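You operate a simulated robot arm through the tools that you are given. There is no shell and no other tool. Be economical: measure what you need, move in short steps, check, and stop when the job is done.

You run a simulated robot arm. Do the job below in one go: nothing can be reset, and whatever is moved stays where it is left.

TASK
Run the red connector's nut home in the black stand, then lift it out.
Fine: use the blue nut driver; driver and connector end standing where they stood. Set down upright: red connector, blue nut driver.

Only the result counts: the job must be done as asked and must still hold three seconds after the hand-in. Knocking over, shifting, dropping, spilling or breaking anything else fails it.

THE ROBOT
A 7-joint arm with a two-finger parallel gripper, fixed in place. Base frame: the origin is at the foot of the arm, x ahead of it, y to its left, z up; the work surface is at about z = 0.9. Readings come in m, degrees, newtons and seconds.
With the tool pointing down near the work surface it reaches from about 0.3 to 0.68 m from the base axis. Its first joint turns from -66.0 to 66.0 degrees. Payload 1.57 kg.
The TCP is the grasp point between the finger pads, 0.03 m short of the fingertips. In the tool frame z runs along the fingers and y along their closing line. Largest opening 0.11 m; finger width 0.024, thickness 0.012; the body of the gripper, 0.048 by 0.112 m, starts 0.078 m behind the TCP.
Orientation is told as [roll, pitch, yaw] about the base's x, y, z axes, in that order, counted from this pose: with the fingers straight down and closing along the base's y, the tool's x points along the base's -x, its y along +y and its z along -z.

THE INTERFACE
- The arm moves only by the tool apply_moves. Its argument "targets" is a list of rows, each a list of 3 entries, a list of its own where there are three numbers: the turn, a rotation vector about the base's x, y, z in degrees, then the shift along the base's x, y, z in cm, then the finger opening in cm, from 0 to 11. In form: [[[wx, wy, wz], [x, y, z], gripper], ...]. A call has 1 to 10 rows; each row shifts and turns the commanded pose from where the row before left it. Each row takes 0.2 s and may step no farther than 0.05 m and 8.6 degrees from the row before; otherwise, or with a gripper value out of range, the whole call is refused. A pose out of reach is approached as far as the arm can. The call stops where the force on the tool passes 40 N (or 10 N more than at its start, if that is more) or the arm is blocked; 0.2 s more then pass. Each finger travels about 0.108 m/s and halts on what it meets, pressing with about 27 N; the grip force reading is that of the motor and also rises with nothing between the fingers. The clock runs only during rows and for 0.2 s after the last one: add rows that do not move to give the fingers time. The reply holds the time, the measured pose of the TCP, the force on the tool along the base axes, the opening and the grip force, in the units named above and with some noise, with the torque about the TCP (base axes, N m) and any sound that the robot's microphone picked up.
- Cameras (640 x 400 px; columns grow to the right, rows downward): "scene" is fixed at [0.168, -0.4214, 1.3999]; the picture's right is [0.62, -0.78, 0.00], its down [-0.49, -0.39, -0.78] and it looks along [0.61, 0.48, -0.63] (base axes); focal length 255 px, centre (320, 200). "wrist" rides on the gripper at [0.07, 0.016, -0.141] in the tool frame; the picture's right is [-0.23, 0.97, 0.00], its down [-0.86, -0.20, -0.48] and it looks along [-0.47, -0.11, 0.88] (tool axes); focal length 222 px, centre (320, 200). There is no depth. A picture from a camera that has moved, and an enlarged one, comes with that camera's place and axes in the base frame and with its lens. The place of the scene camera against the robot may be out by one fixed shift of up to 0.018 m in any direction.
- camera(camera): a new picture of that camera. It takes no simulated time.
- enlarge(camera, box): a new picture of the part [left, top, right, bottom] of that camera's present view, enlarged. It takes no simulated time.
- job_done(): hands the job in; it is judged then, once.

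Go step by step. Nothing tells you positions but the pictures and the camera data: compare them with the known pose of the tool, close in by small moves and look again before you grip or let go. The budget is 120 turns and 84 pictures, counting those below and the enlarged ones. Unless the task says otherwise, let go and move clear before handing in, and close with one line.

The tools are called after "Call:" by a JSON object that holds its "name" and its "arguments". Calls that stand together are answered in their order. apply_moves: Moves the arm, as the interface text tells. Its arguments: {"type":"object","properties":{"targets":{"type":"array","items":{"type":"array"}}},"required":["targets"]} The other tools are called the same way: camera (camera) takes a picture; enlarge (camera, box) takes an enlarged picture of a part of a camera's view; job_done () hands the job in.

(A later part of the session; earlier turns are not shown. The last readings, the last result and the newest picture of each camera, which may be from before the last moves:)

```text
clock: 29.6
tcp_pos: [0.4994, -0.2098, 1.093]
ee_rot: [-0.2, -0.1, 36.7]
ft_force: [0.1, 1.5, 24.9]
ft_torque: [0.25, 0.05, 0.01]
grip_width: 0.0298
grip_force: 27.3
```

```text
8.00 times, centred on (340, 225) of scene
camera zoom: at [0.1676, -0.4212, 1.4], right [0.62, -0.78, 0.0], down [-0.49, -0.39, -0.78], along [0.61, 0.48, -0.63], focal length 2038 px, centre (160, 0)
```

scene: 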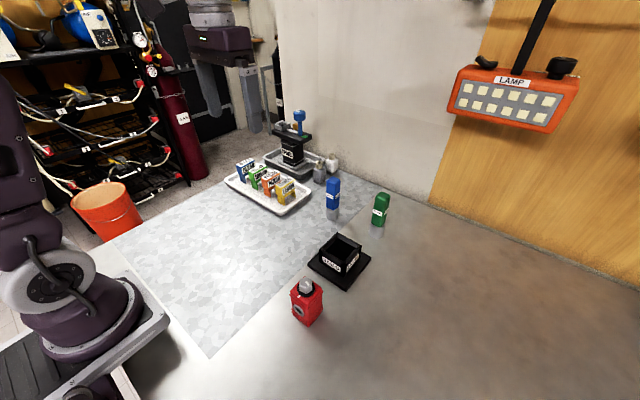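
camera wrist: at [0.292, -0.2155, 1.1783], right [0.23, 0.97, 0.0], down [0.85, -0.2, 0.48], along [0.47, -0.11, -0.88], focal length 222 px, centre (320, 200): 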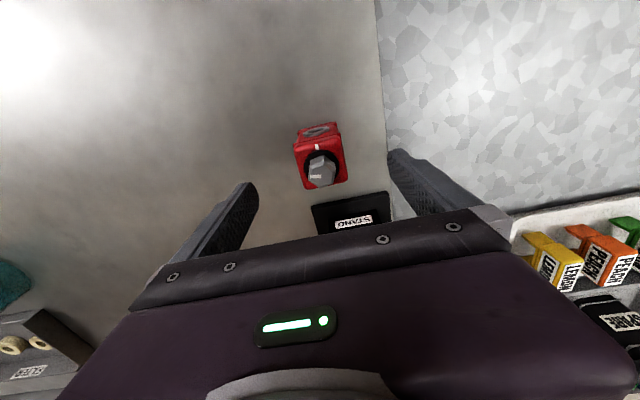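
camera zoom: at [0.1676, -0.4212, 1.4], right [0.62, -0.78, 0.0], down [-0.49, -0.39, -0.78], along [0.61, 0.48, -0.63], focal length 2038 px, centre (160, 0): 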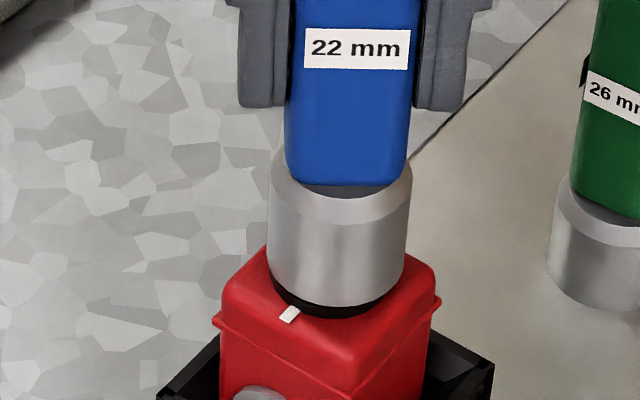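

Fully seated on the nut. I ease the pressure and start turning clockwise, watching torque and sound.

Call:
{"name": "apply_moves", "arguments": {"targets": [[[0, 0, 0], [0, 0, 0.1], 1], [[0, 0, -8], [0, 0, 0], 1], [[0, 0, -8], [0, 0, 0], 1], [[0, 0, -8], [0, 0, 0], 1], [[0, 0, 0], [0, 0, 0], 1]]}}

```text
clock: 30.8
tcp_pos: [0.4991, -0.2095, 1.0916]
ee_rot: [0.1, -0.1, 12.7]
ft_force: [0.8, -5.2, 21.7]
ft_torque: [-0.33, 0.03, -0.04]
grip_width: 0.0296
grip_force: 27.3
```

Call:
{"name": "apply_moves", "arguments": {"targets": [[[0, 0, -8], [0, 0, 0], 1], [[0, 0, -8], [0, 0, 0], 1], [[0, 0, -8], [0, 0, 0], 1], [[0, 0, 0], [0, 0, 0], 1]]}}

Call:
{"name": "enlarge", "arguments": {"camera": "scene", "box": [305, 190, 375, 260]}}

```text
clock: 31.8
tcp_pos: [0.4992, -0.2092, 1.0933]
ee_rot: [-0.1, 0.0, -11.4]
ft_force: [-1.2, 1.2, 14.2]
ft_torque: [0.05, 0.0, 0.01]
grip_width: 0.0299
grip_force: 27.2
```

```text
5.71 times, centred on (340, 225) of scene
camera zoom: at [0.1678, -0.4213, 1.4], right [0.62, -0.78, 0.0], down [-0.49, -0.39, -0.78], along [0.61, 0.48, -0.63], focal length 1456 px, centre (206, 57)
```

zoom: 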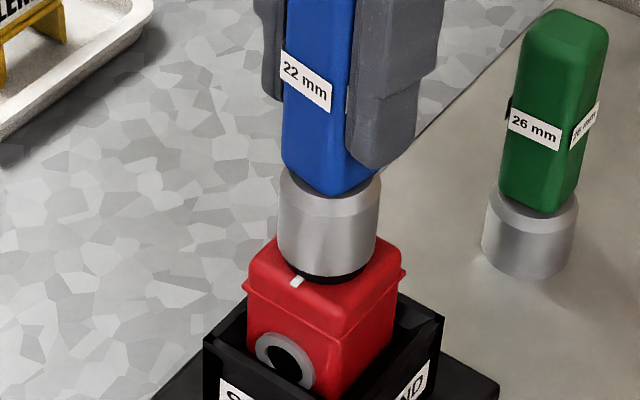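

48° turned with little resistance. I continue in smaller checks.

Call:
{"name": "apply_moves", "arguments": {"targets": [[[0, 0, -8], [0, 0, 0], 1], [[0, 0, -8], [0, 0, 0], 1], [[0, 0, -4], [0, 0, 0], 1], [[0, 0, 0], [0, 0, 0], 1]]}}

Call:
{"name": "apply_moves", "arguments": {"targets": [[[0, 0, -3], [0, 0, 0], 1], [[0, 0, -3], [0, 0, 0], 1], [[0, 0, 0], [0, 0, 0], 1]]}}

```text
clock: 32.8
tcp_pos: [0.5003, -0.2088, 1.0931]
ee_rot: [0.0, -0.1, -31.4]
ft_force: [-2.3, 2.0, 15.7]
ft_torque: [0.14, 0.06, -0.03]
grip_width: 0.0299
grip_force: 27.0
```

```text
clock: 33.6
tcp_pos: [0.4988, -0.21, 1.0935]
ee_rot: [0.0, -0.1, -37.4]
ft_force: [-0.2, 0.9, 14.8]
ft_torque: [0.12, -0.03, 0.0]
grip_width: 0.0298
grip_force: 26.7
```

Call:
{"name": "apply_moves", "arguments": {"targets": [[[0, 0, -2], [0, 0, 0], 1], [[0, 0, 0], [0, 0, 0], 1]]}}

Call:
{"name": "apply_moves", "arguments": {"targets": [[[0, 0, -2], [0, 0, 0], 1], [[0, 0, 0], [0, 0, 0], 1]]}}

```text
clock: 34.2
tcp_pos: [0.4975, -0.2097, 1.0934]
ee_rot: [-0.1, -0.1, -39.2]
ft_force: [-2.0, 1.5, 18.6]
ft_torque: [0.16, 0.12, 0.0]
grip_width: 0.0298
grip_force: 27.2
```

```text
clock: 34.8
tcp_pos: [0.499, -0.2101, 1.0936]
ee_rot: [0.0, -0.1, -41.3]
ft_force: [1.0, 2.4, 19.7]
ft_torque: [0.17, -0.02, 0.01]
grip_width: 0.03
grip_force: 26.9
```

78° turned without a stop. I'll lift off and look at where the nut's mark is.

Call:
{"name": "apply_moves", "arguments": {"targets": [[[0, 0, 0], [0, 0, 1], 1], [[0, 0, 0], [0, 0, 2], 1], [[0, 0, 0], [0, 0, 3], 1], [[0, 0, 0], [0, 0, 0], 1]]}}

Call:
{"name": "enlarge", "arguments": {"camera": "scene", "box": [315, 205, 365, 255]}}

```text
clock: 35.8
tcp_pos: [0.4988, -0.211, 1.1542]
ee_rot: [0.0, -0.1, -41.3]
ft_force: [0.6, -0.3, -1.2]
ft_torque: [-0.01, -0.01, 0.02]
grip_width: 0.0298
grip_force: 26.7
```

```text
8.00 times, centred on (340, 230) of scene
camera zoom: at [0.168, -0.4214, 1.3999], right [0.62, -0.78, 0.0], down [-0.49, -0.39, -0.78], along [0.61, 0.48, -0.63], focal length 2038 px, centre (160, -40)
```

zoom: 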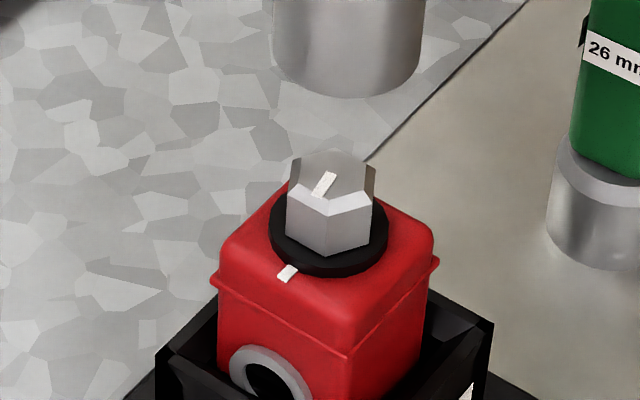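

The nut has turned but its mark still seems short of the index. I'll enlarge to measure.

Call:
{"name": "enlarge", "arguments": {"camera": "scene", "box": [330, 222, 350, 244]}}

Call:
{"name": "enlarge", "arguments": {"camera": "wrist", "box": [270, 60, 370, 160]}}

```text
16.00 times, centred on (340, 233) of scene
camera zoom: at [0.168, -0.4214, 1.3999], right [0.62, -0.78, 0.0], down [-0.49, -0.39, -0.78], along [0.61, 0.48, -0.63], focal length 4075 px, centre (0, -328)
```

zoom: 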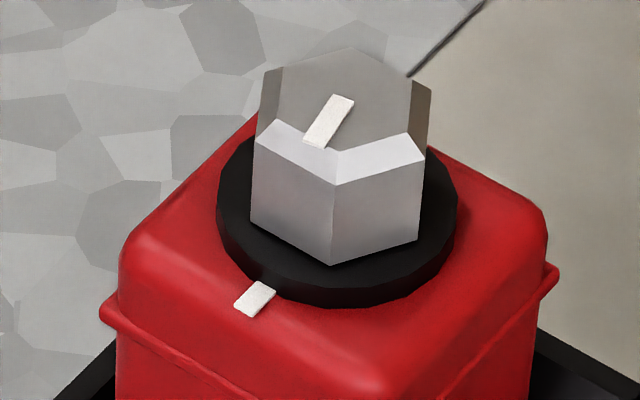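

```text
4.00 times, centred on (320, 110) of wrist
camera zoom: at [0.4571, -0.1525, 1.2944], right [0.81, 0.58, 0.0], down [0.51, -0.71, 0.48], along [0.28, -0.39, -0.88], focal length 888 px, centre (320, 560)
```

zoom: 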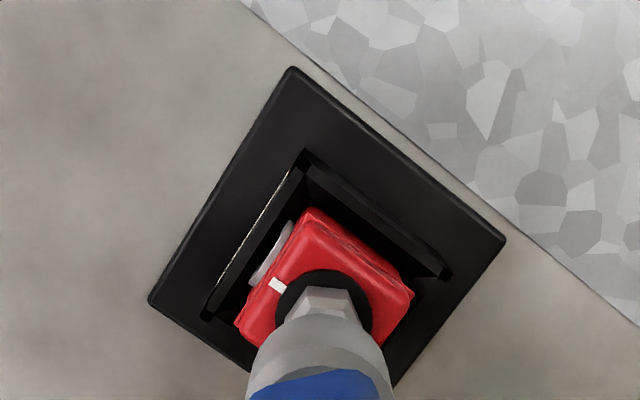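

The nut's mark is still about 10° short of the index (socket play). I'll re-engage at the same angle and continue clockwise.

Call:
{"name": "apply_moves", "arguments": {"targets": [[[0, 0, 0], [0, 0, -3], 1], [[0, 0, 0], [0, 0, -1.2], 1], [[0, 0, 0], [0, 0, -0.6], 1], [[0, 0, 0], [0, 0, -0.5], 1], [[0, 0, 0], [0, 0, -0.5], 1], [[0, 0, 0], [0, 0, -0.15], 1], [[0, 0, 0], [0, 0, 0], 1]]}}

```text
clock: 37.4
tcp_pos: [0.4978, -0.2077, 1.0949]
ee_rot: [-0.1, 0.0, -41.3]
ft_force: [-0.6, -0.1, -1.4]
ft_torque: [-0.02, 0.01, -0.02]
grip_width: 0.0298
grip_force: 26.8
```

Call:
{"name": "apply_moves", "arguments": {"targets": [[[0, 0, -3], [0, 0, 0], 1], [[0, 0, -3], [0, 0, 0], 1], [[0, 0, 0], [0, 0, 0], 1]]}}

Call:
{"name": "apply_moves", "arguments": {"targets": [[[0, 0, -2], [0, 0, 0], 1], [[0, 0, 0], [0, 0, 0], 1]]}}

Call:
{"name": "apply_moves", "arguments": {"targets": [[[0, 0, -2], [0, 0, 0], 1], [[0, 0, 0], [0, 0, 0], 1]]}}

```text
clock: 38.2
tcp_pos: [0.4985, -0.208, 1.0946]
ee_rot: [0.1, 0.0, -47.3]
ft_force: [0.6, -1.0, -2.0]
ft_torque: [-0.13, -0.06, 0.01]
grip_width: 0.0297
grip_force: 27.0
```

```text
clock: 38.8
tcp_pos: [0.4985, -0.2089, 1.0942]
ee_rot: [-0.1, 0.0, -49.4]
ft_force: [0.0, -0.3, -1.8]
ft_torque: [-0.12, -0.01, 0.03]
grip_width: 0.0295
grip_force: 27.1
```

```text
clock: 39.4
tcp_pos: [0.5, -0.2099, 1.0941]
ee_rot: [0.0, 0.0, -51.3]
ft_force: [2.1, -1.2, 1.3]
ft_torque: [-0.08, -0.19, 0.0]
grip_width: 0.0299
grip_force: 26.8
```

Call:
{"name": "apply_moves", "arguments": {"targets": [[[0, 0, -2], [0, 0, 0], 1], [[0, 0, 0], [0, 0, 0], 1]]}}

Call:
{"name": "apply_moves", "arguments": {"targets": [[[0, 0, 0], [0, 0, 1], 1], [[0, 0, 0], [0, 0, 2], 1], [[0, 0, 0], [0, 0, 3], 1], [[0, 0, 0], [0, 0, 0], 1]]}}

Call:
{"name": "enlarge", "arguments": {"camera": "scene", "box": [330, 222, 350, 244]}}

```text
clock: 40.0
tcp_pos: [0.498, -0.2096, 1.0938]
ee_rot: [0.2, 0.0, -53.3]
ft_force: [2.3, -1.0, 2.4]
ft_torque: [-0.08, -0.22, 0.03]
grip_width: 0.0296
grip_force: 26.8
```

```text
clock: 41.0
tcp_pos: [0.4987, -0.2075, 1.1549]
ee_rot: [0.0, 0.0, -53.2]
ft_force: [0.8, 0.2, -1.3]
ft_torque: [0.0, 0.0, 0.01]
grip_width: 0.0298
grip_force: 27.4
```

```text
16.00 times, centred on (340, 233) of scene
camera zoom: at [0.168, -0.4214, 1.3999], right [0.62, -0.78, 0.0], down [-0.49, -0.39, -0.78], along [0.61, 0.48, -0.63], focal length 4075 px, centre (0, -328)
```

zoom: 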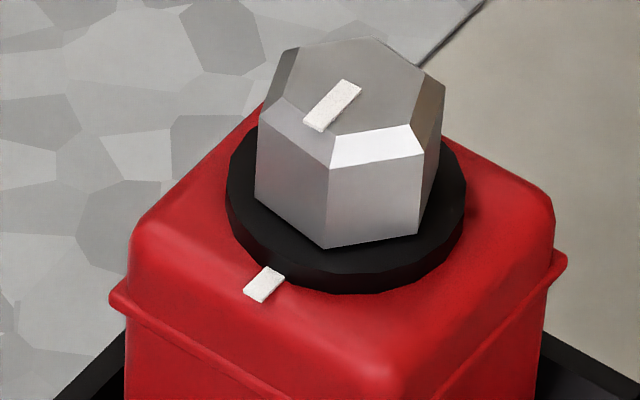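

The mark now lines up with the index from this view. I'll raise the driver a little and shift so the wrist camera looks straight down on the nut to check precisely.

Call:
{"name": "apply_moves", "arguments": {"targets": [[[0, 0, 0], [0, 0, 3], 1], [[0, 0, 0], [1.7, -2.2, 0], 1], [[0, 0, 0], [1.7, -2.2, 0], 1], [[0, 0, 0], [0, 0, 0], 1]]}}

Call:
{"name": "enlarge", "arguments": {"camera": "wrist", "box": [280, 60, 360, 140]}}

Call:
{"name": "enlarge", "arguments": {"camera": "scene", "box": [300, 200, 390, 290]}}

```text
clock: 42.0
tcp_pos: [0.533, -0.2525, 1.1846]
ee_rot: [0.0, 0.0, -53.3]
ft_force: [-0.3, -0.3, -1.8]
ft_torque: [0.03, -0.05, 0.0]
grip_width: 0.0297
grip_force: 27.4
```

```text
5.00 times, centred on (320, 100) of wrist
camera zoom: at [0.5046, -0.1873, 1.3257], right [0.92, 0.4, 0.0], down [0.35, -0.81, 0.48], along [0.19, -0.44, -0.88], focal length 1111 px, centre (320, 700)
```

zoom: 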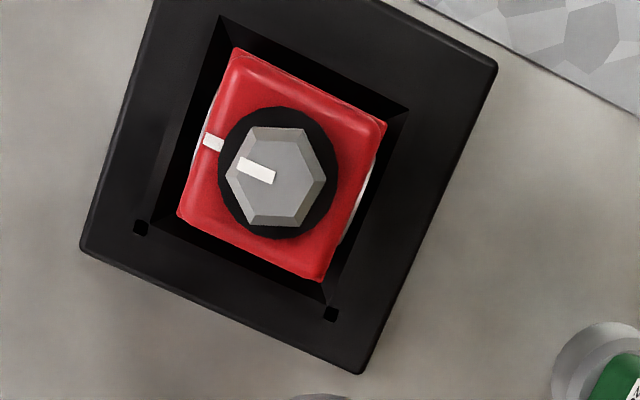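

```text
4.44 times, centred on (345, 245) of scene
camera zoom: at [0.168, -0.4214, 1.3999], right [0.62, -0.78, 0.0], down [-0.49, -0.39, -0.78], along [0.61, 0.48, -0.63], focal length 1132 px, centre (209, 0)
```

zoom: 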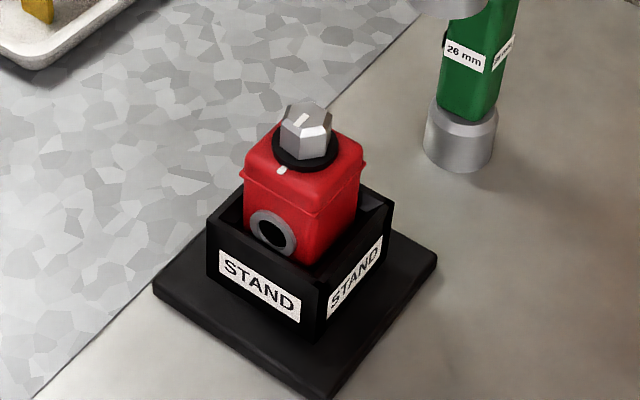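

From above, the nut's mark and the index are parallel to within about a degree. To feel for the end stop, I'll go back, re-engage, and turn a few degrees more while watching the torque.

Call:
{"name": "apply_moves", "arguments": {"targets": [[[0, 0, 0], [-1.6, 2.2, 0], 1], [[0, 0, 0], [-1.6, 2.2, 0], 1], [[0, 0, 0], [0, 0, -3], 1], [[0, 0, 0], [0, 0, -3], 1], [[0, 0, 0], [0, 0, -0.8], 1], [[0, 0, 0], [0, 0, 0], 1]]}}

Call:
{"name": "enlarge", "arguments": {"camera": "scene", "box": [315, 200, 365, 250]}}

```text
clock: 43.4
tcp_pos: [0.4991, -0.2087, 1.1151]
ee_rot: [0.0, 0.1, -53.3]
ft_force: [0.7, 1.6, -1.8]
ft_torque: [0.03, 0.0, -0.01]
grip_width: 0.0299
grip_force: 27.0
```

```text
8.00 times, centred on (340, 225) of scene
camera zoom: at [0.168, -0.4214, 1.3999], right [0.62, -0.78, 0.0], down [-0.49, -0.39, -0.78], along [0.61, 0.48, -0.63], focal length 2038 px, centre (160, 0)
```

zoom: 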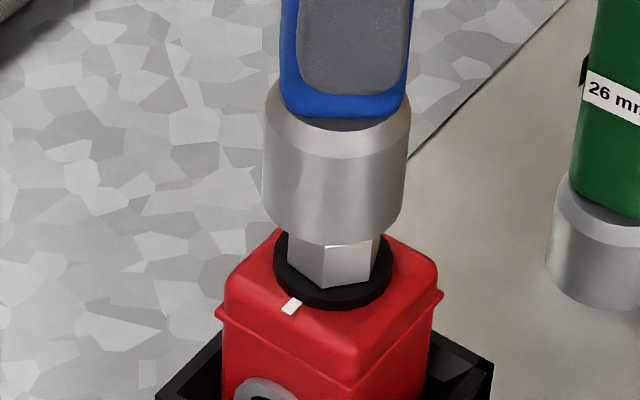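

The connector slid a couple of mm in its socket, so I shift +2.5 mm in x and re-engage.

Call:
{"name": "apply_moves", "arguments": {"targets": [[[0, 0, 0], [0.25, 0, 0], 1], [[0, 0, 0], [0, 0, -0.6], 1], [[0, 0, 0], [0, 0, -0.3], 1], [[0, 0, 0], [0, 0, -0.3], 1], [[0, 0, 0], [0, 0, -0.3], 1], [[0, 0, 0], [0, 0, -0.3], 1], [[0, 0, 0], [0, 0, -0.2], 1], [[0, 0, 0], [0, 0, 0], 1]]}}

```text
clock: 45.2
tcp_pos: [0.5021, -0.2081, 1.0959]
ee_rot: [0.0, 0.0, -53.4]
ft_force: [-0.9, -1.1, -1.4]
ft_torque: [-0.07, 0.11, 0.04]
grip_width: 0.0299
grip_force: 27.0
```

Call:
{"name": "apply_moves", "arguments": {"targets": [[[0, 0, 0], [0, 0, -0.25], 1], [[0, 0, -1.5], [0, 0, 0], 1], [[0, 0, 0], [0, 0, 0], 1]]}}

Call:
{"name": "apply_moves", "arguments": {"targets": [[[0, 0, -1.5], [0, 0, 0], 1], [[0, 0, 0], [0, 0, 0], 1]]}}

```text
clock: 46.0
tcp_pos: [0.5035, -0.2077, 1.0933]
ee_rot: [0.1, 0.0, -54.8]
ft_force: [-6.1, -3.1, 9.6]
ft_torque: [-0.32, 0.5, 0.08]
grip_width: 0.0296
grip_force: 26.7
```

```text
clock: 46.6
tcp_pos: [0.5034, -0.2083, 1.093]
ee_rot: [0.1, 0.0, -56.5]
ft_force: [-9.6, -1.5, 16.9]
ft_torque: [-0.05, 0.82, 0.18]
grip_width: 0.0299
grip_force: 27.1
```

Torque about z is now rising (0.08 → 0.18). I push a little further to confirm it is the stop.

Call:
{"name": "apply_moves", "arguments": {"targets": [[[0, 0, -2], [-0.1, 0, 0], 1], [[0, 0, 0], [0, 0, 0], 1]]}}

Call:
{"name": "apply_moves", "arguments": {"targets": [[[0, 0, -2], [0, 0, 0], 1], [[0, 0, 0], [0, 0, 0], 1]]}}

```text
clock: 47.2
tcp_pos: [0.5027, -0.2078, 1.0938]
ee_rot: [0.0, 0.0, -58.4]
ft_force: [-4.5, 0.2, 12.1]
ft_torque: [-0.05, 0.41, 0.31]
grip_width: 0.0296
grip_force: 27.1
```

```text
clock: 47.8
tcp_pos: [0.5027, -0.2076, 1.0932]
ee_rot: [0.0, 0.0, -60.4]
ft_force: [-6.0, -2.5, 11.5]
ft_torque: [-0.25, 0.51, 0.3]
grip_width: 0.0298
grip_force: 26.6
```

Torque has risen to about 0.3 N m, unlike before. I'll relax it, lift off, and inspect from above.

Call:
{"name": "apply_moves", "arguments": {"targets": [[[0, 0, 0], [0, 0, 1], 1], [[0, 0, 0], [0, 0, 2], 1], [[0, 0, 0], [0, 0, 3], 1], [[0, 0, 0], [0, 0, 3], 1], [[0, 0, 0], [1.7, -2.2, 0], 1], [[0, 0, 0], [1.7, -2.2, 0], 1], [[0, 0, 0], [0, 0, 0], 1]]}}

Call:
{"name": "enlarge", "arguments": {"camera": "wrist", "box": [280, 60, 360, 140]}}

Call:
{"name": "enlarge", "arguments": {"camera": "scene", "box": [300, 170, 390, 280]}}

```text
clock: 49.4
tcp_pos: [0.5363, -0.2526, 1.1836]
ee_rot: [0.0, 0.1, -60.4]
ft_force: [-0.3, 0.1, -3.3]
ft_torque: [-0.01, 0.0, 0.02]
grip_width: 0.0295
grip_force: 27.4
```

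```text
5.00 times, centred on (320, 100) of wrist
camera zoom: at [0.5161, -0.1839, 1.3239], right [0.96, 0.28, 0.0], down [0.25, -0.84, 0.48], along [0.14, -0.46, -0.88], focal length 1111 px, centre (320, 700)
```

zoom: 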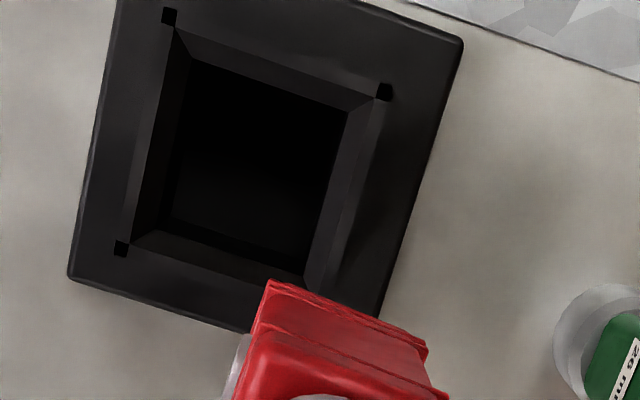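

```text
3.64 times, centred on (345, 225) of scene
camera zoom: at [0.1681, -0.4214, 1.3999], right [0.62, -0.78, 0.0], down [-0.49, -0.39, -0.78], along [0.61, 0.48, -0.63], focal length 926 px, centre (229, 109)
```

zoom: 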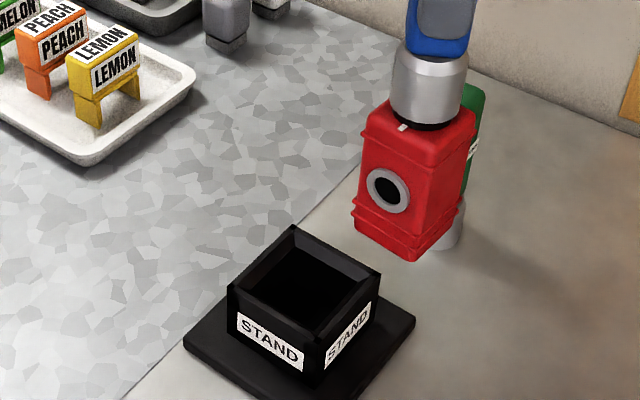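

The connector stuck in the driver's socket and came out with it, hanging. I'll carefully reverse the same path back above the stand and check before lowering.

Call:
{"name": "apply_moves", "arguments": {"targets": [[[0, 0, 0], [-0.85, 1.1, 0], 1], [[0, 0, 0], [-0.85, 1.1, 0], 1], [[0, 0, 0], [-0.85, 1.1, 0], 1], [[0, 0, 0], [-0.85, 1.1, 0], 1], [[0, 0, 0], [0, 0, 0], 1]]}}

Call:
{"name": "enlarge", "arguments": {"camera": "scene", "box": [290, 180, 390, 290]}}

Call:
{"name": "enlarge", "arguments": {"camera": "wrist", "box": [250, 60, 390, 180]}}

```text
clock: 50.6
tcp_pos: [0.5011, -0.2084, 1.1848]
ee_rot: [0.0, -0.1, -60.4]
ft_force: [0.2, 1.3, -3.4]
ft_torque: [-0.02, 0.0, 0.03]
grip_width: 0.0296
grip_force: 27.3
```

```text
3.64 times, centred on (340, 235) of scene
camera zoom: at [0.1681, -0.4214, 1.3999], right [0.62, -0.78, 0.0], down [-0.49, -0.39, -0.78], along [0.61, 0.48, -0.63], focal length 926 px, centre (247, 73)
```

zoom: 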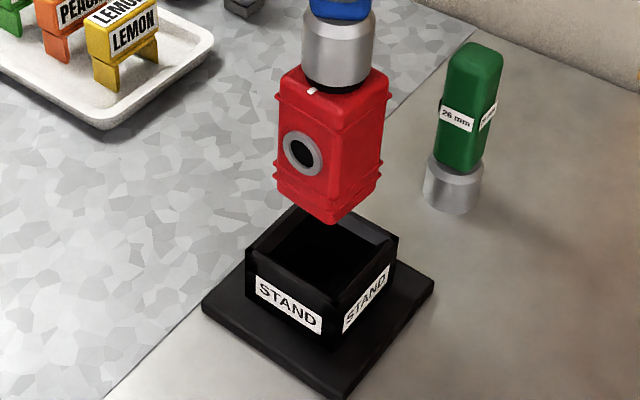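

```text
3.33 times, centred on (320, 120) of wrist
camera zoom: at [0.4811, -0.1401, 1.3242], right [0.96, 0.29, 0.0], down [0.25, -0.84, 0.48], along [0.14, -0.46, -0.88], focal length 740 px, centre (320, 467)
```

zoom: 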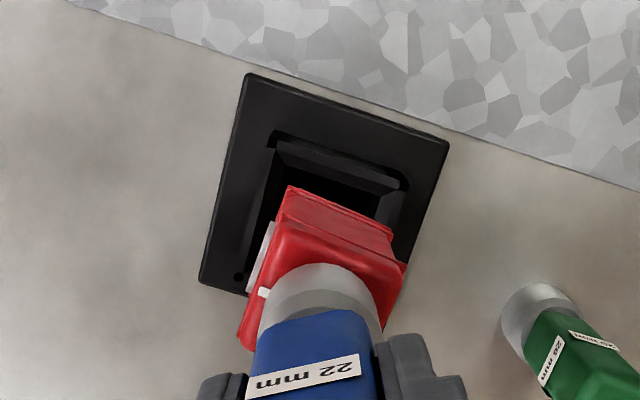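

I'll look closer at the connector's angle before lowering it.

Call:
{"name": "enlarge", "arguments": {"camera": "scene", "box": [310, 195, 360, 275]}}

Call:
{"name": "enlarge", "arguments": {"camera": "wrist", "box": [280, 75, 370, 155]}}

```text
5.00 times, centred on (335, 235) of scene
camera zoom: at [0.1681, -0.4214, 1.3999], right [0.62, -0.78, 0.0], down [-0.49, -0.39, -0.78], along [0.61, 0.48, -0.63], focal length 1274 px, centre (245, 25)
```

zoom: 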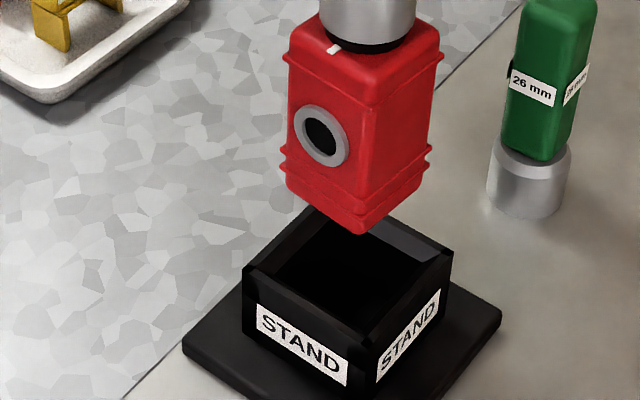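

```text
5.00 times, centred on (325, 115) of wrist
camera zoom: at [0.4811, -0.1401, 1.3242], right [0.96, 0.29, 0.0], down [0.25, -0.84, 0.48], along [0.14, -0.46, -0.88], focal length 1111 px, centre (295, 625)
```

zoom: 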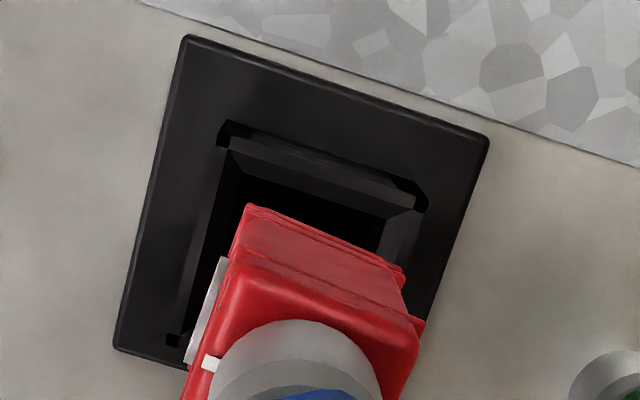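

The connector hangs upright with about −2.5° yaw. I'll correct that yaw and lower slowly along the same line.

Call:
{"name": "apply_moves", "arguments": {"targets": [[[0, 0, 2.5], [0, 0, 0], 1], [[0, 0, 0], [0, 0, -1.5], 1], [[0, 0, 0], [0, 0, -1], 1], [[0, 0, 0], [0, 0, -0.7], 1], [[0, 0, 0], [0, 0, 0], 1]]}}

Call:
{"name": "enlarge", "arguments": {"camera": "scene", "box": [310, 205, 370, 285]}}

Call:
{"name": "enlarge", "arguments": {"camera": "wrist", "box": [280, 75, 370, 155]}}

```text
clock: 51.8
tcp_pos: [0.503, -0.2091, 1.1506]
ee_rot: [-0.1, -0.1, -57.7]
ft_force: [0.0, -0.1, -3.0]
ft_torque: [0.0, 0.01, 0.0]
grip_width: 0.0299
grip_force: 26.8
```

```text
5.00 times, centred on (340, 245) of scene
camera zoom: at [0.1681, -0.4214, 1.3999], right [0.62, -0.78, 0.0], down [-0.49, -0.39, -0.78], along [0.61, 0.48, -0.63], focal length 1274 px, centre (220, -25)
```

zoom: 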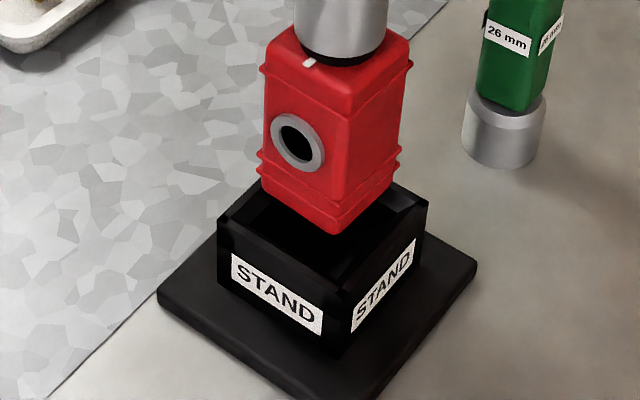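

```text
5.00 times, centred on (325, 115) of wrist
camera zoom: at [0.4794, -0.1416, 1.2919], right [0.94, 0.33, 0.0], down [0.29, -0.83, 0.48], along [0.16, -0.45, -0.88], focal length 1111 px, centre (295, 625)
```

zoom: 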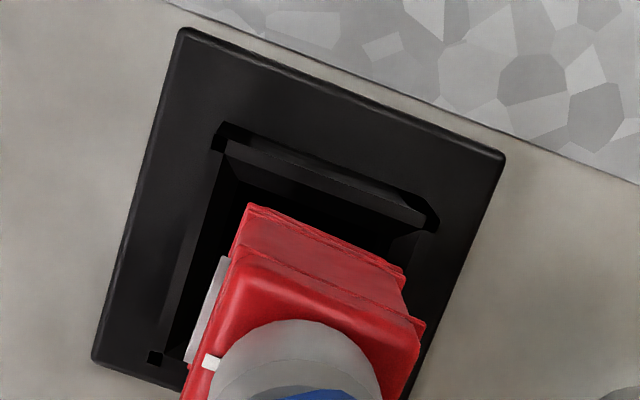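

It looks about 3–4 mm off toward +x. I'll shift −2 mm in x and +1 mm in y and lower gently, reading forces.

Call:
{"name": "apply_moves", "arguments": {"targets": [[[0, 0, 0], [-0.2, 0.1, 0], 1], [[0, 0, 0], [0, 0, -0.5], 1], [[0, 0, 0], [0, 0, -0.3], 1], [[0, 0, 0], [0, 0, -0.3], 1], [[0, 0, 0], [0, 0, -0.3], 1], [[0, 0, 0], [0, 0, 0], 1]]}}

Call:
{"name": "enlarge", "arguments": {"camera": "scene", "box": [310, 205, 370, 285]}}

```text
clock: 53.2
tcp_pos: [0.5013, -0.2086, 1.1382]
ee_rot: [0.0, 0.0, -57.8]
ft_force: [0.1, -0.1, -1.2]
ft_torque: [0.02, -0.03, 0.0]
grip_width: 0.0299
grip_force: 26.8
```

```text
5.00 times, centred on (340, 245) of scene
camera zoom: at [0.168, -0.4214, 1.3999], right [0.62, -0.78, 0.0], down [-0.49, -0.39, -0.78], along [0.61, 0.48, -0.63], focal length 1274 px, centre (220, -25)
```

zoom: 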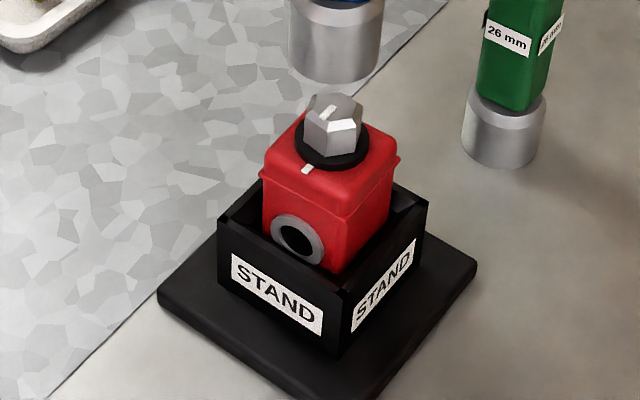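

The connector came loose and slid down into the stand, upright and seated. Now I check the marks from above.

Call:
{"name": "apply_moves", "arguments": {"targets": [[[0, 0, 0], [0, 0, 3], 1], [[0, 0, 0], [0, 0, 2], 1], [[0, 0, 0], [1.2, -2.2, 0], 1], [[0, 0, 0], [1.2, -2.2, 0], 1], [[0, 0, 0], [0, 0, 0], 1]]}}

Call:
{"name": "enlarge", "arguments": {"camera": "wrist", "box": [290, 60, 350, 120]}}

Call:
{"name": "enlarge", "arguments": {"camera": "scene", "box": [330, 222, 350, 244]}}

```text
clock: 54.4
tcp_pos: [0.5241, -0.252, 1.188]
ee_rot: [-0.1, 0.1, -57.7]
ft_force: [-0.4, -0.4, -0.8]
ft_torque: [-0.03, -0.03, 0.0]
grip_width: 0.0297
grip_force: 27.4
```

```text
6.67 times, centred on (320, 90) of wrist
camera zoom: at [0.5011, -0.1844, 1.3282], right [0.95, 0.33, 0.0], down [0.29, -0.83, 0.48], along [0.16, -0.45, -0.88], focal length 1481 px, centre (320, 933)
```

zoom: 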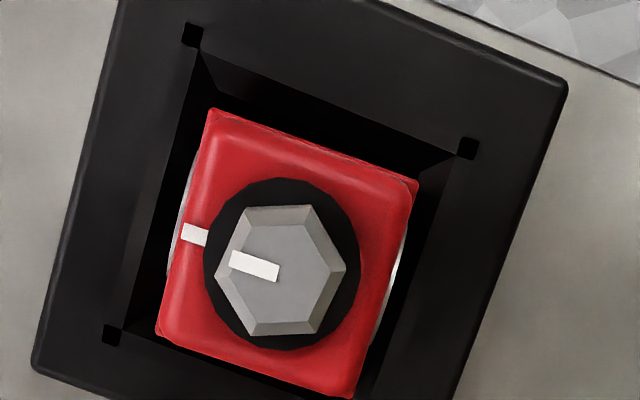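

```text
16.00 times, centred on (340, 233) of scene
camera zoom: at [0.168, -0.4214, 1.3999], right [0.62, -0.78, 0.0], down [-0.49, -0.39, -0.78], along [0.61, 0.48, -0.63], focal length 4075 px, centre (0, -328)
```

zoom: 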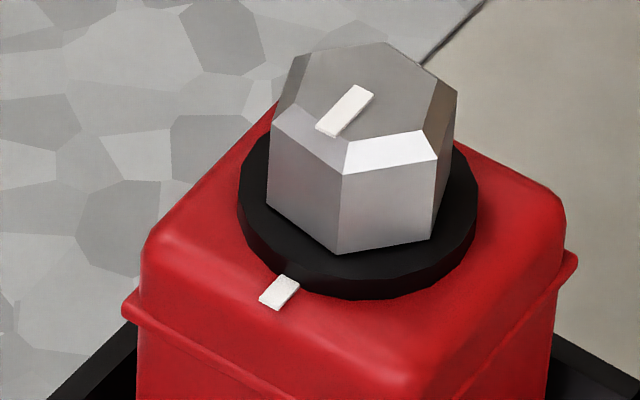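

The marks are in line (within ~2°) and the end stop was felt, so the nut is home. Now I carry the driver back over its original spot, turning back to yaw 0.

Call:
{"name": "apply_moves", "arguments": {"targets": [[[0, 0, 8.25], [1.37, 2.15, 0], 1], [[0, 0, 8.25], [1.37, 2.15, 0], 1], [[0, 0, 8.25], [1.37, 2.15, 0], 1], [[0, 0, 8.25], [1.37, 2.15, 0], 1], [[0, 0, 8.25], [1.37, 2.15, 0], 1], [[0, 0, 8.25], [1.37, 2.15, 0], 1], [[0, 0, 8.25], [1.37, 2.15, 0], 1], [[0, 0, 0], [0, 0, -4], 1], [[0, 0, 0], [0, 0, -4], 1], [[0, 0, 0], [0, 0, 0], 1]]}}

Call:
{"name": "enlarge", "arguments": {"camera": "scene", "box": [280, 130, 390, 230]}}

Call:
{"name": "enlarge", "arguments": {"camera": "wrist", "box": [260, 90, 380, 230]}}

```text
clock: 56.6
tcp_pos: [0.6052, -0.1052, 1.109]
ee_rot: [-0.1, 0.1, 0.0]
ft_force: [0.0, 0.3, -0.5]
ft_torque: [-0.03, 0.01, 0.01]
grip_width: 0.0301
grip_force: 27.7
out of reach, approached as far as the arm can: row 6, 7
```

```text
4.00 times, centred on (335, 180) of scene
camera zoom: at [0.168, -0.4214, 1.3999], right [0.62, -0.78, 0.0], down [-0.49, -0.39, -0.78], along [0.61, 0.48, -0.63], focal length 1019 px, centre (260, 280)
```

zoom: 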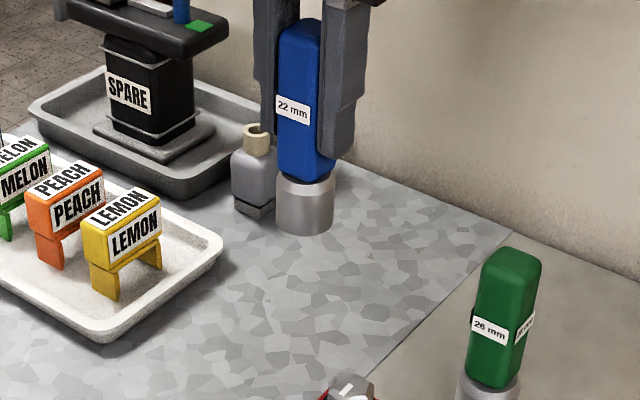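

```text
2.86 times, centred on (320, 160) of wrist
camera zoom: at [0.534, -0.0876, 1.2498], right [0.23, 0.97, 0.0], down [0.85, -0.2, 0.48], along [0.47, -0.11, -0.88], focal length 635 px, centre (320, 314)
```

zoom: 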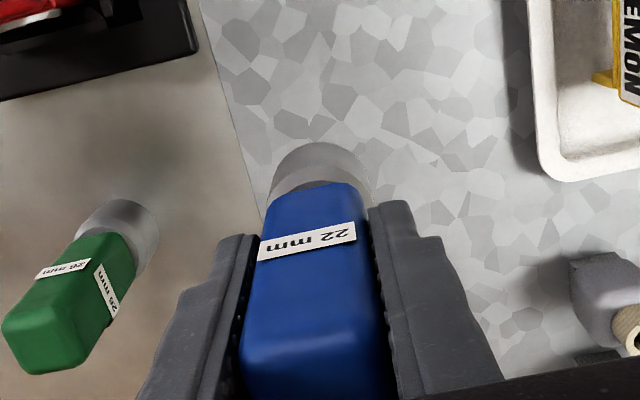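

It stopped short at that height (reach limit). I'll lower some more, then shift to the spot.

Call:
{"name": "apply_moves", "arguments": {"targets": [[[0, 0, 0], [0, 0, -3], 1], [[0, 0, 0], [0, 0, -2], 1], [[0, 0, 0], [1.5, 0.4, 0], 1], [[0, 0, 0], [0, 0, -1.5], 1], [[0, 0, 0], [0, 0, 0], 1]]}}

```text
clock: 57.8
tcp_pos: [0.6153, -0.0982, 1.0434]
ee_rot: [0.0, 0.0, 0.0]
ft_force: [0.4, -0.3, -1.1]
ft_torque: [0.03, 0.0, -0.03]
grip_width: 0.0297
grip_force: 27.2
```

Call:
{"name": "apply_moves", "arguments": {"targets": [[[0, 0, 0], [0.45, -0.2, -2], 1], [[0, 0, 0], [0, 0, -1.5], 1], [[0, 0, 0], [0, 0, 0], 1], [[0, 0, 0], [0, 0, 0], 1]]}}

Call:
{"name": "enlarge", "arguments": {"camera": "scene", "box": [280, 130, 390, 230]}}

```text
clock: 58.8
tcp_pos: [0.6206, -0.1025, 1.0089]
ee_rot: [-0.1, 0.0, 0.1]
ft_force: [0.6, -0.1, -1.6]
ft_torque: [-0.01, 0.0, 0.04]
grip_width: 0.0298
grip_force: 26.5
```

```text
4.00 times, centred on (335, 180) of scene
camera zoom: at [0.168, -0.4214, 1.3999], right [0.62, -0.78, 0.0], down [-0.49, -0.39, -0.78], along [0.61, 0.48, -0.63], focal length 1019 px, centre (260, 280)
```

zoom: 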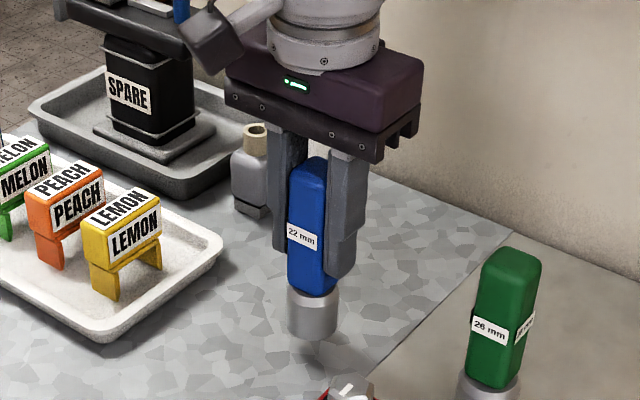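

Call:
{"name": "apply_moves", "arguments": {"targets": [[[0, 0, 0], [0, 0.15, -1], 1], [[0, 0, 0], [0, 0, -0.4], 1], [[0, 0, 0], [0, 0, -0.2], 1], [[0, 0, 0], [0, 0, -0.2], 1], [[0, 0, 0], [0, 0, 0], 1]]}}

```text
clock: 60.0
tcp_pos: [0.621, -0.0995, 0.9903]
ee_rot: [0.0, 0.0, -0.1]
ft_force: [-0.3, -0.4, -1.7]
ft_torque: [0.01, -0.01, 0.0]
grip_width: 0.0297
grip_force: 27.3
```

Call:
{"name": "apply_moves", "arguments": {"targets": [[[0, 0, 0], [0, 0, -0.15], 1], [[0, 0, 0], [0, 0, -0.15], 1], [[0, 0, 0], [0, 0, 0], 1]]}}

```text
clock: 60.8
tcp_pos: [0.6196, -0.0999, 0.9876]
ee_rot: [0.0, -0.1, 0.0]
ft_force: [-0.1, 0.5, -2.1]
ft_torque: [0.02, -0.02, 0.0]
grip_width: 0.0298
grip_force: 26.7
```

Call:
{"name": "apply_moves", "arguments": {"targets": [[[0, 0, 0], [0, 0, -0.15], 1], [[0, 0, 0], [0, 0, -0.15], 1], [[0, 0, 0], [0, 0, 0], 1]]}}

Call:
{"name": "enlarge", "arguments": {"camera": "scene", "box": [280, 130, 390, 230]}}

```text
clock: 61.6
tcp_pos: [0.6205, -0.099, 0.9867]
ee_rot: [0.0, -0.2, -0.1]
ft_force: [-4.7, 1.7, 24.1]
ft_torque: [0.24, -0.02, 0.07]
grip_width: 0.03
grip_force: 26.9
```

```text
4.00 times, centred on (335, 180) of scene
camera zoom: at [0.1674, -0.4212, 1.4001], right [0.62, -0.78, 0.0], down [-0.49, -0.39, -0.78], along [0.61, 0.48, -0.63], focal length 1019 px, centre (260, 280)
```

zoom: 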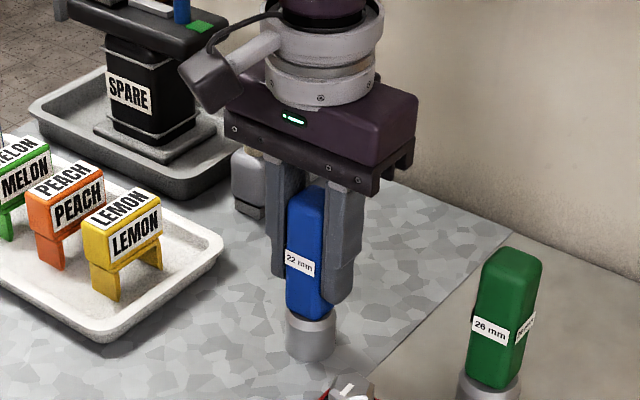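

The driver is standing on the table at its original image position. I'll relieve pressure, release, and rise.

Call:
{"name": "apply_moves", "arguments": {"targets": [[[0, 0, 0], [0, 0, 0.12], 1], [[0, 0, 0], [0, 0, 0], 4], [[0, 0, 0], [0, 0, 0], 7], [[0, 0, 0], [0, 0, 0], 10], [[0, 0, 0], [0, 0, 0], 11], [[0, 0, 0], [0, 0, 3], 11], [[0, 0, 0], [0, 0, 4], 11], [[0, 0, 0], [-1, 0, 4], 11], [[0, 0, 0], [0, 0, 0], 11]]}}

Call:
{"name": "enlarge", "arguments": {"camera": "scene", "box": [280, 130, 390, 230]}}

```text
clock: 63.6
tcp_pos: [0.6091, -0.1008, 1.0948]
ee_rot: [0.0, 0.0, 0.0]
ft_force: [0.5, -0.2, -0.1]
ft_torque: [0.03, -0.01, 0.01]
grip_width: 0.1099
grip_force: 0.0
```

```text
4.00 times, centred on (335, 180) of scene
camera zoom: at [0.168, -0.4214, 1.3999], right [0.62, -0.78, 0.0], down [-0.49, -0.39, -0.78], along [0.61, 0.48, -0.63], focal length 1019 px, centre (260, 280)
```

zoom: 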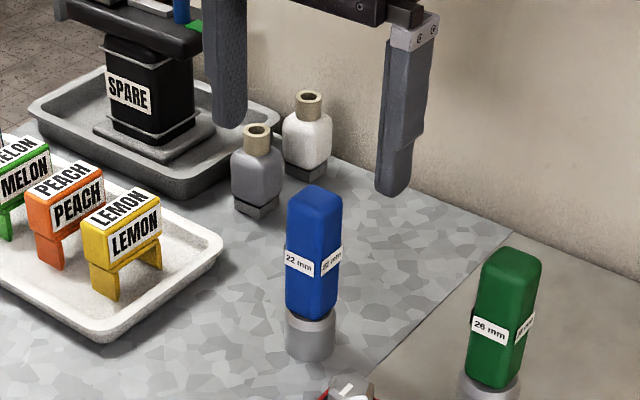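

The driver stands exactly where it stood. Now I go over the connector in the stand.

Call:
{"name": "apply_moves", "arguments": {"targets": [[[0, 0, 0], [0, 0, 3], 11], [[0, 0, 0], [-3, -3, 0], 11], [[0, 0, 0], [-3, -3, 0], 11], [[0, 0, 0], [-3, -3, 0], 11], [[0, 0, 0], [-1.9, -1.9, 0], 11], [[0, 0, 0], [0, 0, -2.5], 11], [[0, 0, 0], [0, 0, 0], 11]]}}

Call:
{"name": "enlarge", "arguments": {"camera": "wrist", "box": [270, 90, 370, 190]}}

Call:
{"name": "enlarge", "arguments": {"camera": "scene", "box": [290, 180, 390, 290]}}

```text
clock: 65.2
tcp_pos: [0.4997, -0.2085, 1.1001]
ee_rot: [0.0, 0.0, 0.0]
ft_force: [0.3, 0.4, 0.8]
ft_torque: [-0.03, 0.03, 0.01]
grip_width: 0.1101
grip_force: 0.1
```

```text
4.00 times, centred on (320, 140) of wrist
camera zoom: at [0.4301, -0.1933, 1.2409], right [0.23, 0.97, 0.0], down [0.85, -0.2, 0.48], along [0.47, -0.11, -0.88], focal length 888 px, centre (320, 440)
```

zoom: 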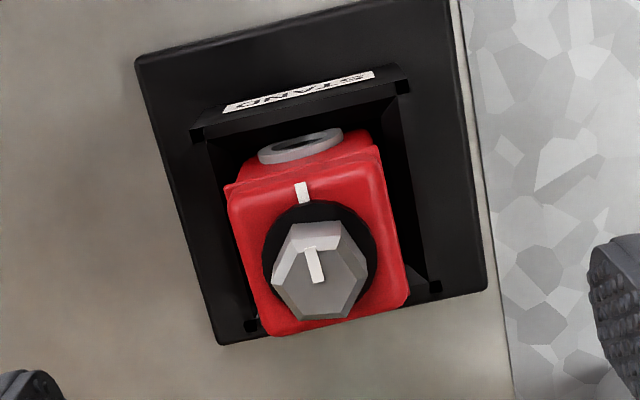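

```text
3.64 times, centred on (340, 235) of scene
camera zoom: at [0.168, -0.4214, 1.3999], right [0.62, -0.78, 0.0], down [-0.49, -0.39, -0.78], along [0.61, 0.48, -0.63], focal length 926 px, centre (247, 73)
```

zoom: 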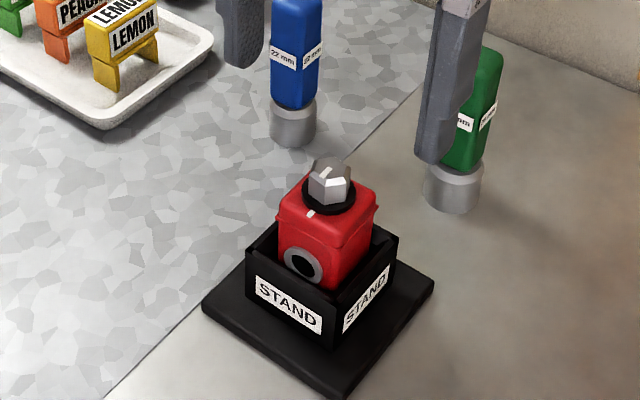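

The connector is seated, square and slightly toward +x in the socket. I'll centre on it, descend to the same grip height, and close.

Call:
{"name": "apply_moves", "arguments": {"targets": [[[0, 0, 0], [0.2, -0.1, -4], 11], [[0, 0, 0], [0, 0, -3.5], 11], [[0, 0, 0], [0, 0, -2.3], 11], [[0, 0, 0], [0, 0, 0], 8], [[0, 0, 0], [0, 0, 0], 5], [[0, 0, 0], [0, 0, 0], 2.5], [[0, 0, 0], [0, 0, 0], 2.5], [[0, 0, 0], [0, 0, 0], 2]]}}

Call:
{"name": "enlarge", "arguments": {"camera": "scene", "box": [300, 200, 380, 270]}}

```text
clock: 67.0
tcp_pos: [0.5022, -0.2067, 1.0025]
ee_rot: [0.1, 0.0, 0.0]
ft_force: [-0.5, -0.6, -0.4]
ft_torque: [-0.06, 0.0, -0.04]
grip_width: 0.0432
grip_force: 27.6
```

```text
5.71 times, centred on (340, 235) of scene
camera zoom: at [0.168, -0.4214, 1.3999], right [0.62, -0.78, 0.0], down [-0.49, -0.39, -0.78], along [0.61, 0.48, -0.63], focal length 1456 px, centre (206, 0)
```

zoom: 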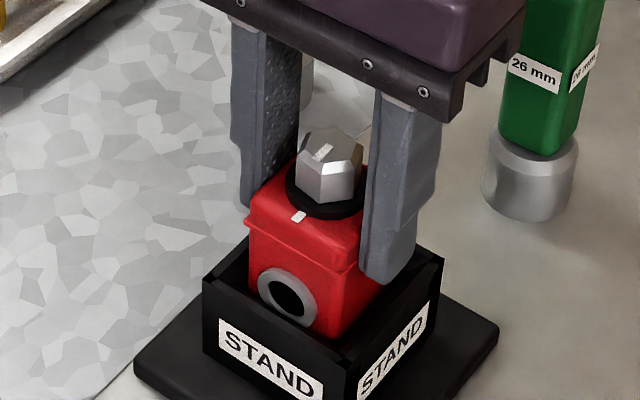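

Gripped (43 mm). I'll lift it out and carry it back towards its start position.

Call:
{"name": "apply_moves", "arguments": {"targets": [[[0, 0, 0], [0, 0, 1.5], 2], [[0, 0, 0], [0, 0, 2.5], 2], [[0, 0, 0], [0, 0, 3], 2], [[0, 0, 0], [0, 0, 2.5], 2], [[0, 0, 0], [-3.6, -0.55, 0], 2], [[0, 0, 0], [-3.6, -0.55, 0], 2], [[0, 0, 0], [-3.5, -0.55, 0], 2], [[0, 0, 0], [-3.5, -0.55, 0], 2], [[0, 0, 0], [0, 0, -3.5], 2], [[0, 0, 0], [0, 0, 0], 2]]}}

Call:
{"name": "apply_moves", "arguments": {"targets": [[[0, 0, 0], [0, 0, -3], 2], [[0, 0, 0], [0, 0, -1.5], 2], [[0, 0, 0], [0, 0, -1], 2], [[0, 0, 0], [0, 0, 0], 2]]}}

Call:
{"name": "enlarge", "arguments": {"camera": "scene", "box": [270, 220, 370, 330]}}

```text
clock: 69.2
tcp_pos: [0.3649, -0.2317, 1.0636]
ee_rot: [0.0, 0.0, 0.0]
ft_force: [-0.3, 0.0, -1.1]
ft_torque: [-0.04, 0.01, 0.02]
grip_width: 0.0436
grip_force: 26.7
```

```text
clock: 70.2
tcp_pos: [0.3614, -0.2313, 1.0074]
ee_rot: [0.0, 0.1, -0.1]
ft_force: [0.9, 0.1, -0.6]
ft_torque: [-0.01, -0.01, -0.03]
grip_width: 0.0435
grip_force: 27.3
```

```text
3.64 times, centred on (320, 275) of scene
camera zoom: at [0.168, -0.4214, 1.3999], right [0.62, -0.78, 0.0], down [-0.49, -0.39, -0.78], along [0.61, 0.48, -0.63], focal length 926 px, centre (320, -73)
```

zoom: 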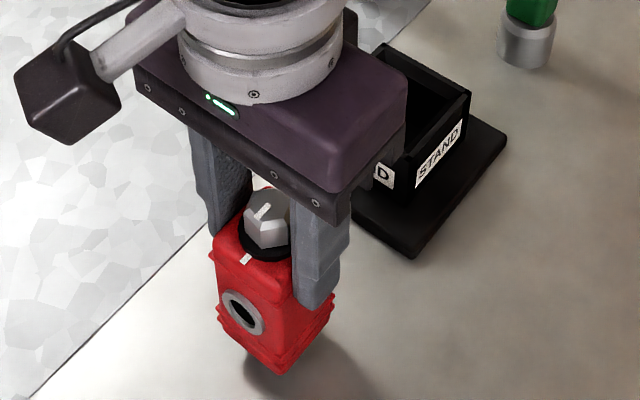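

Call:
{"name": "apply_moves", "arguments": {"targets": [[[0, 0, 0], [0, 0, -0.7], 2], [[0, 0, 0], [0, 0, -0.4], 2], [[0, 0, 0], [0, 0, 0], 2]]}}

Call:
{"name": "enlarge", "arguments": {"camera": "scene", "box": [270, 220, 370, 330]}}

```text
clock: 71.0
tcp_pos: [0.3618, -0.2317, 0.9973]
ee_rot: [0.0, 0.0, -0.1]
ft_force: [-0.6, 0.3, -1.9]
ft_torque: [-0.01, -0.01, 0.01]
grip_width: 0.0434
grip_force: 26.8
```

```text
3.64 times, centred on (320, 275) of scene
camera zoom: at [0.168, -0.4214, 1.3999], right [0.62, -0.78, 0.0], down [-0.49, -0.39, -0.78], along [0.61, 0.48, -0.63], focal length 926 px, centre (320, -73)
```

zoom: 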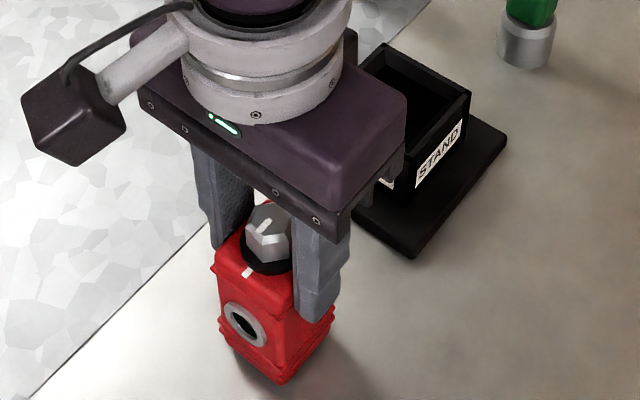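

It is about 2 mm too far in −y compared with the first picture. I'll shift +2 mm and lower to contact.

Call:
{"name": "apply_moves", "arguments": {"targets": [[[0, 0, 0], [-0.05, 0.2, 0], 2], [[0, 0, 0], [0, 0, -0.15], 2], [[0, 0, 0], [0, 0, -0.15], 2], [[0, 0, 0], [0, 0, 0], 2]]}}

```text
clock: 72.0
tcp_pos: [0.3611, -0.2301, 0.9949]
ee_rot: [-0.1, -0.1, 0.0]
ft_force: [1.3, -0.7, -1.4]
ft_torque: [0.01, -0.01, 0.01]
grip_width: 0.0436
grip_force: 26.9
```

Call:
{"name": "apply_moves", "arguments": {"targets": [[[0, 0, 0], [0, 0, -0.12], 2], [[0, 0, 0], [0, 0, -0.12], 2], [[0, 0, 0], [0, 0, 0], 2]]}}

Call:
{"name": "enlarge", "arguments": {"camera": "scene", "box": [270, 220, 370, 330]}}

```text
clock: 72.8
tcp_pos: [0.361, -0.2305, 0.992]
ee_rot: [0.0, 0.0, -0.1]
ft_force: [-0.3, -0.1, 1.6]
ft_torque: [0.05, 0.0, -0.04]
grip_width: 0.0434
grip_force: 26.4
```

```text
3.64 times, centred on (320, 275) of scene
camera zoom: at [0.168, -0.4214, 1.3999], right [0.62, -0.78, 0.0], down [-0.49, -0.39, -0.78], along [0.61, 0.48, -0.63], focal length 926 px, centre (320, -73)
```

zoom: 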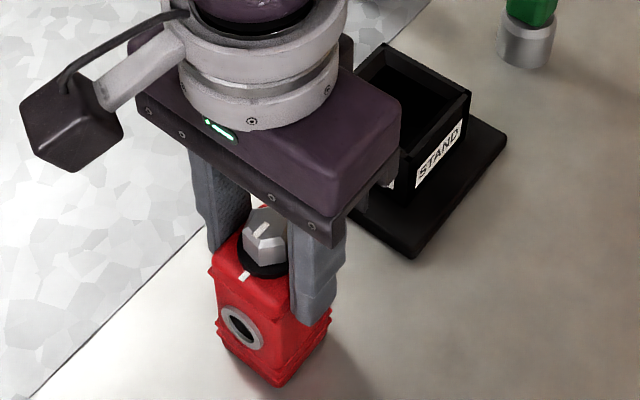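

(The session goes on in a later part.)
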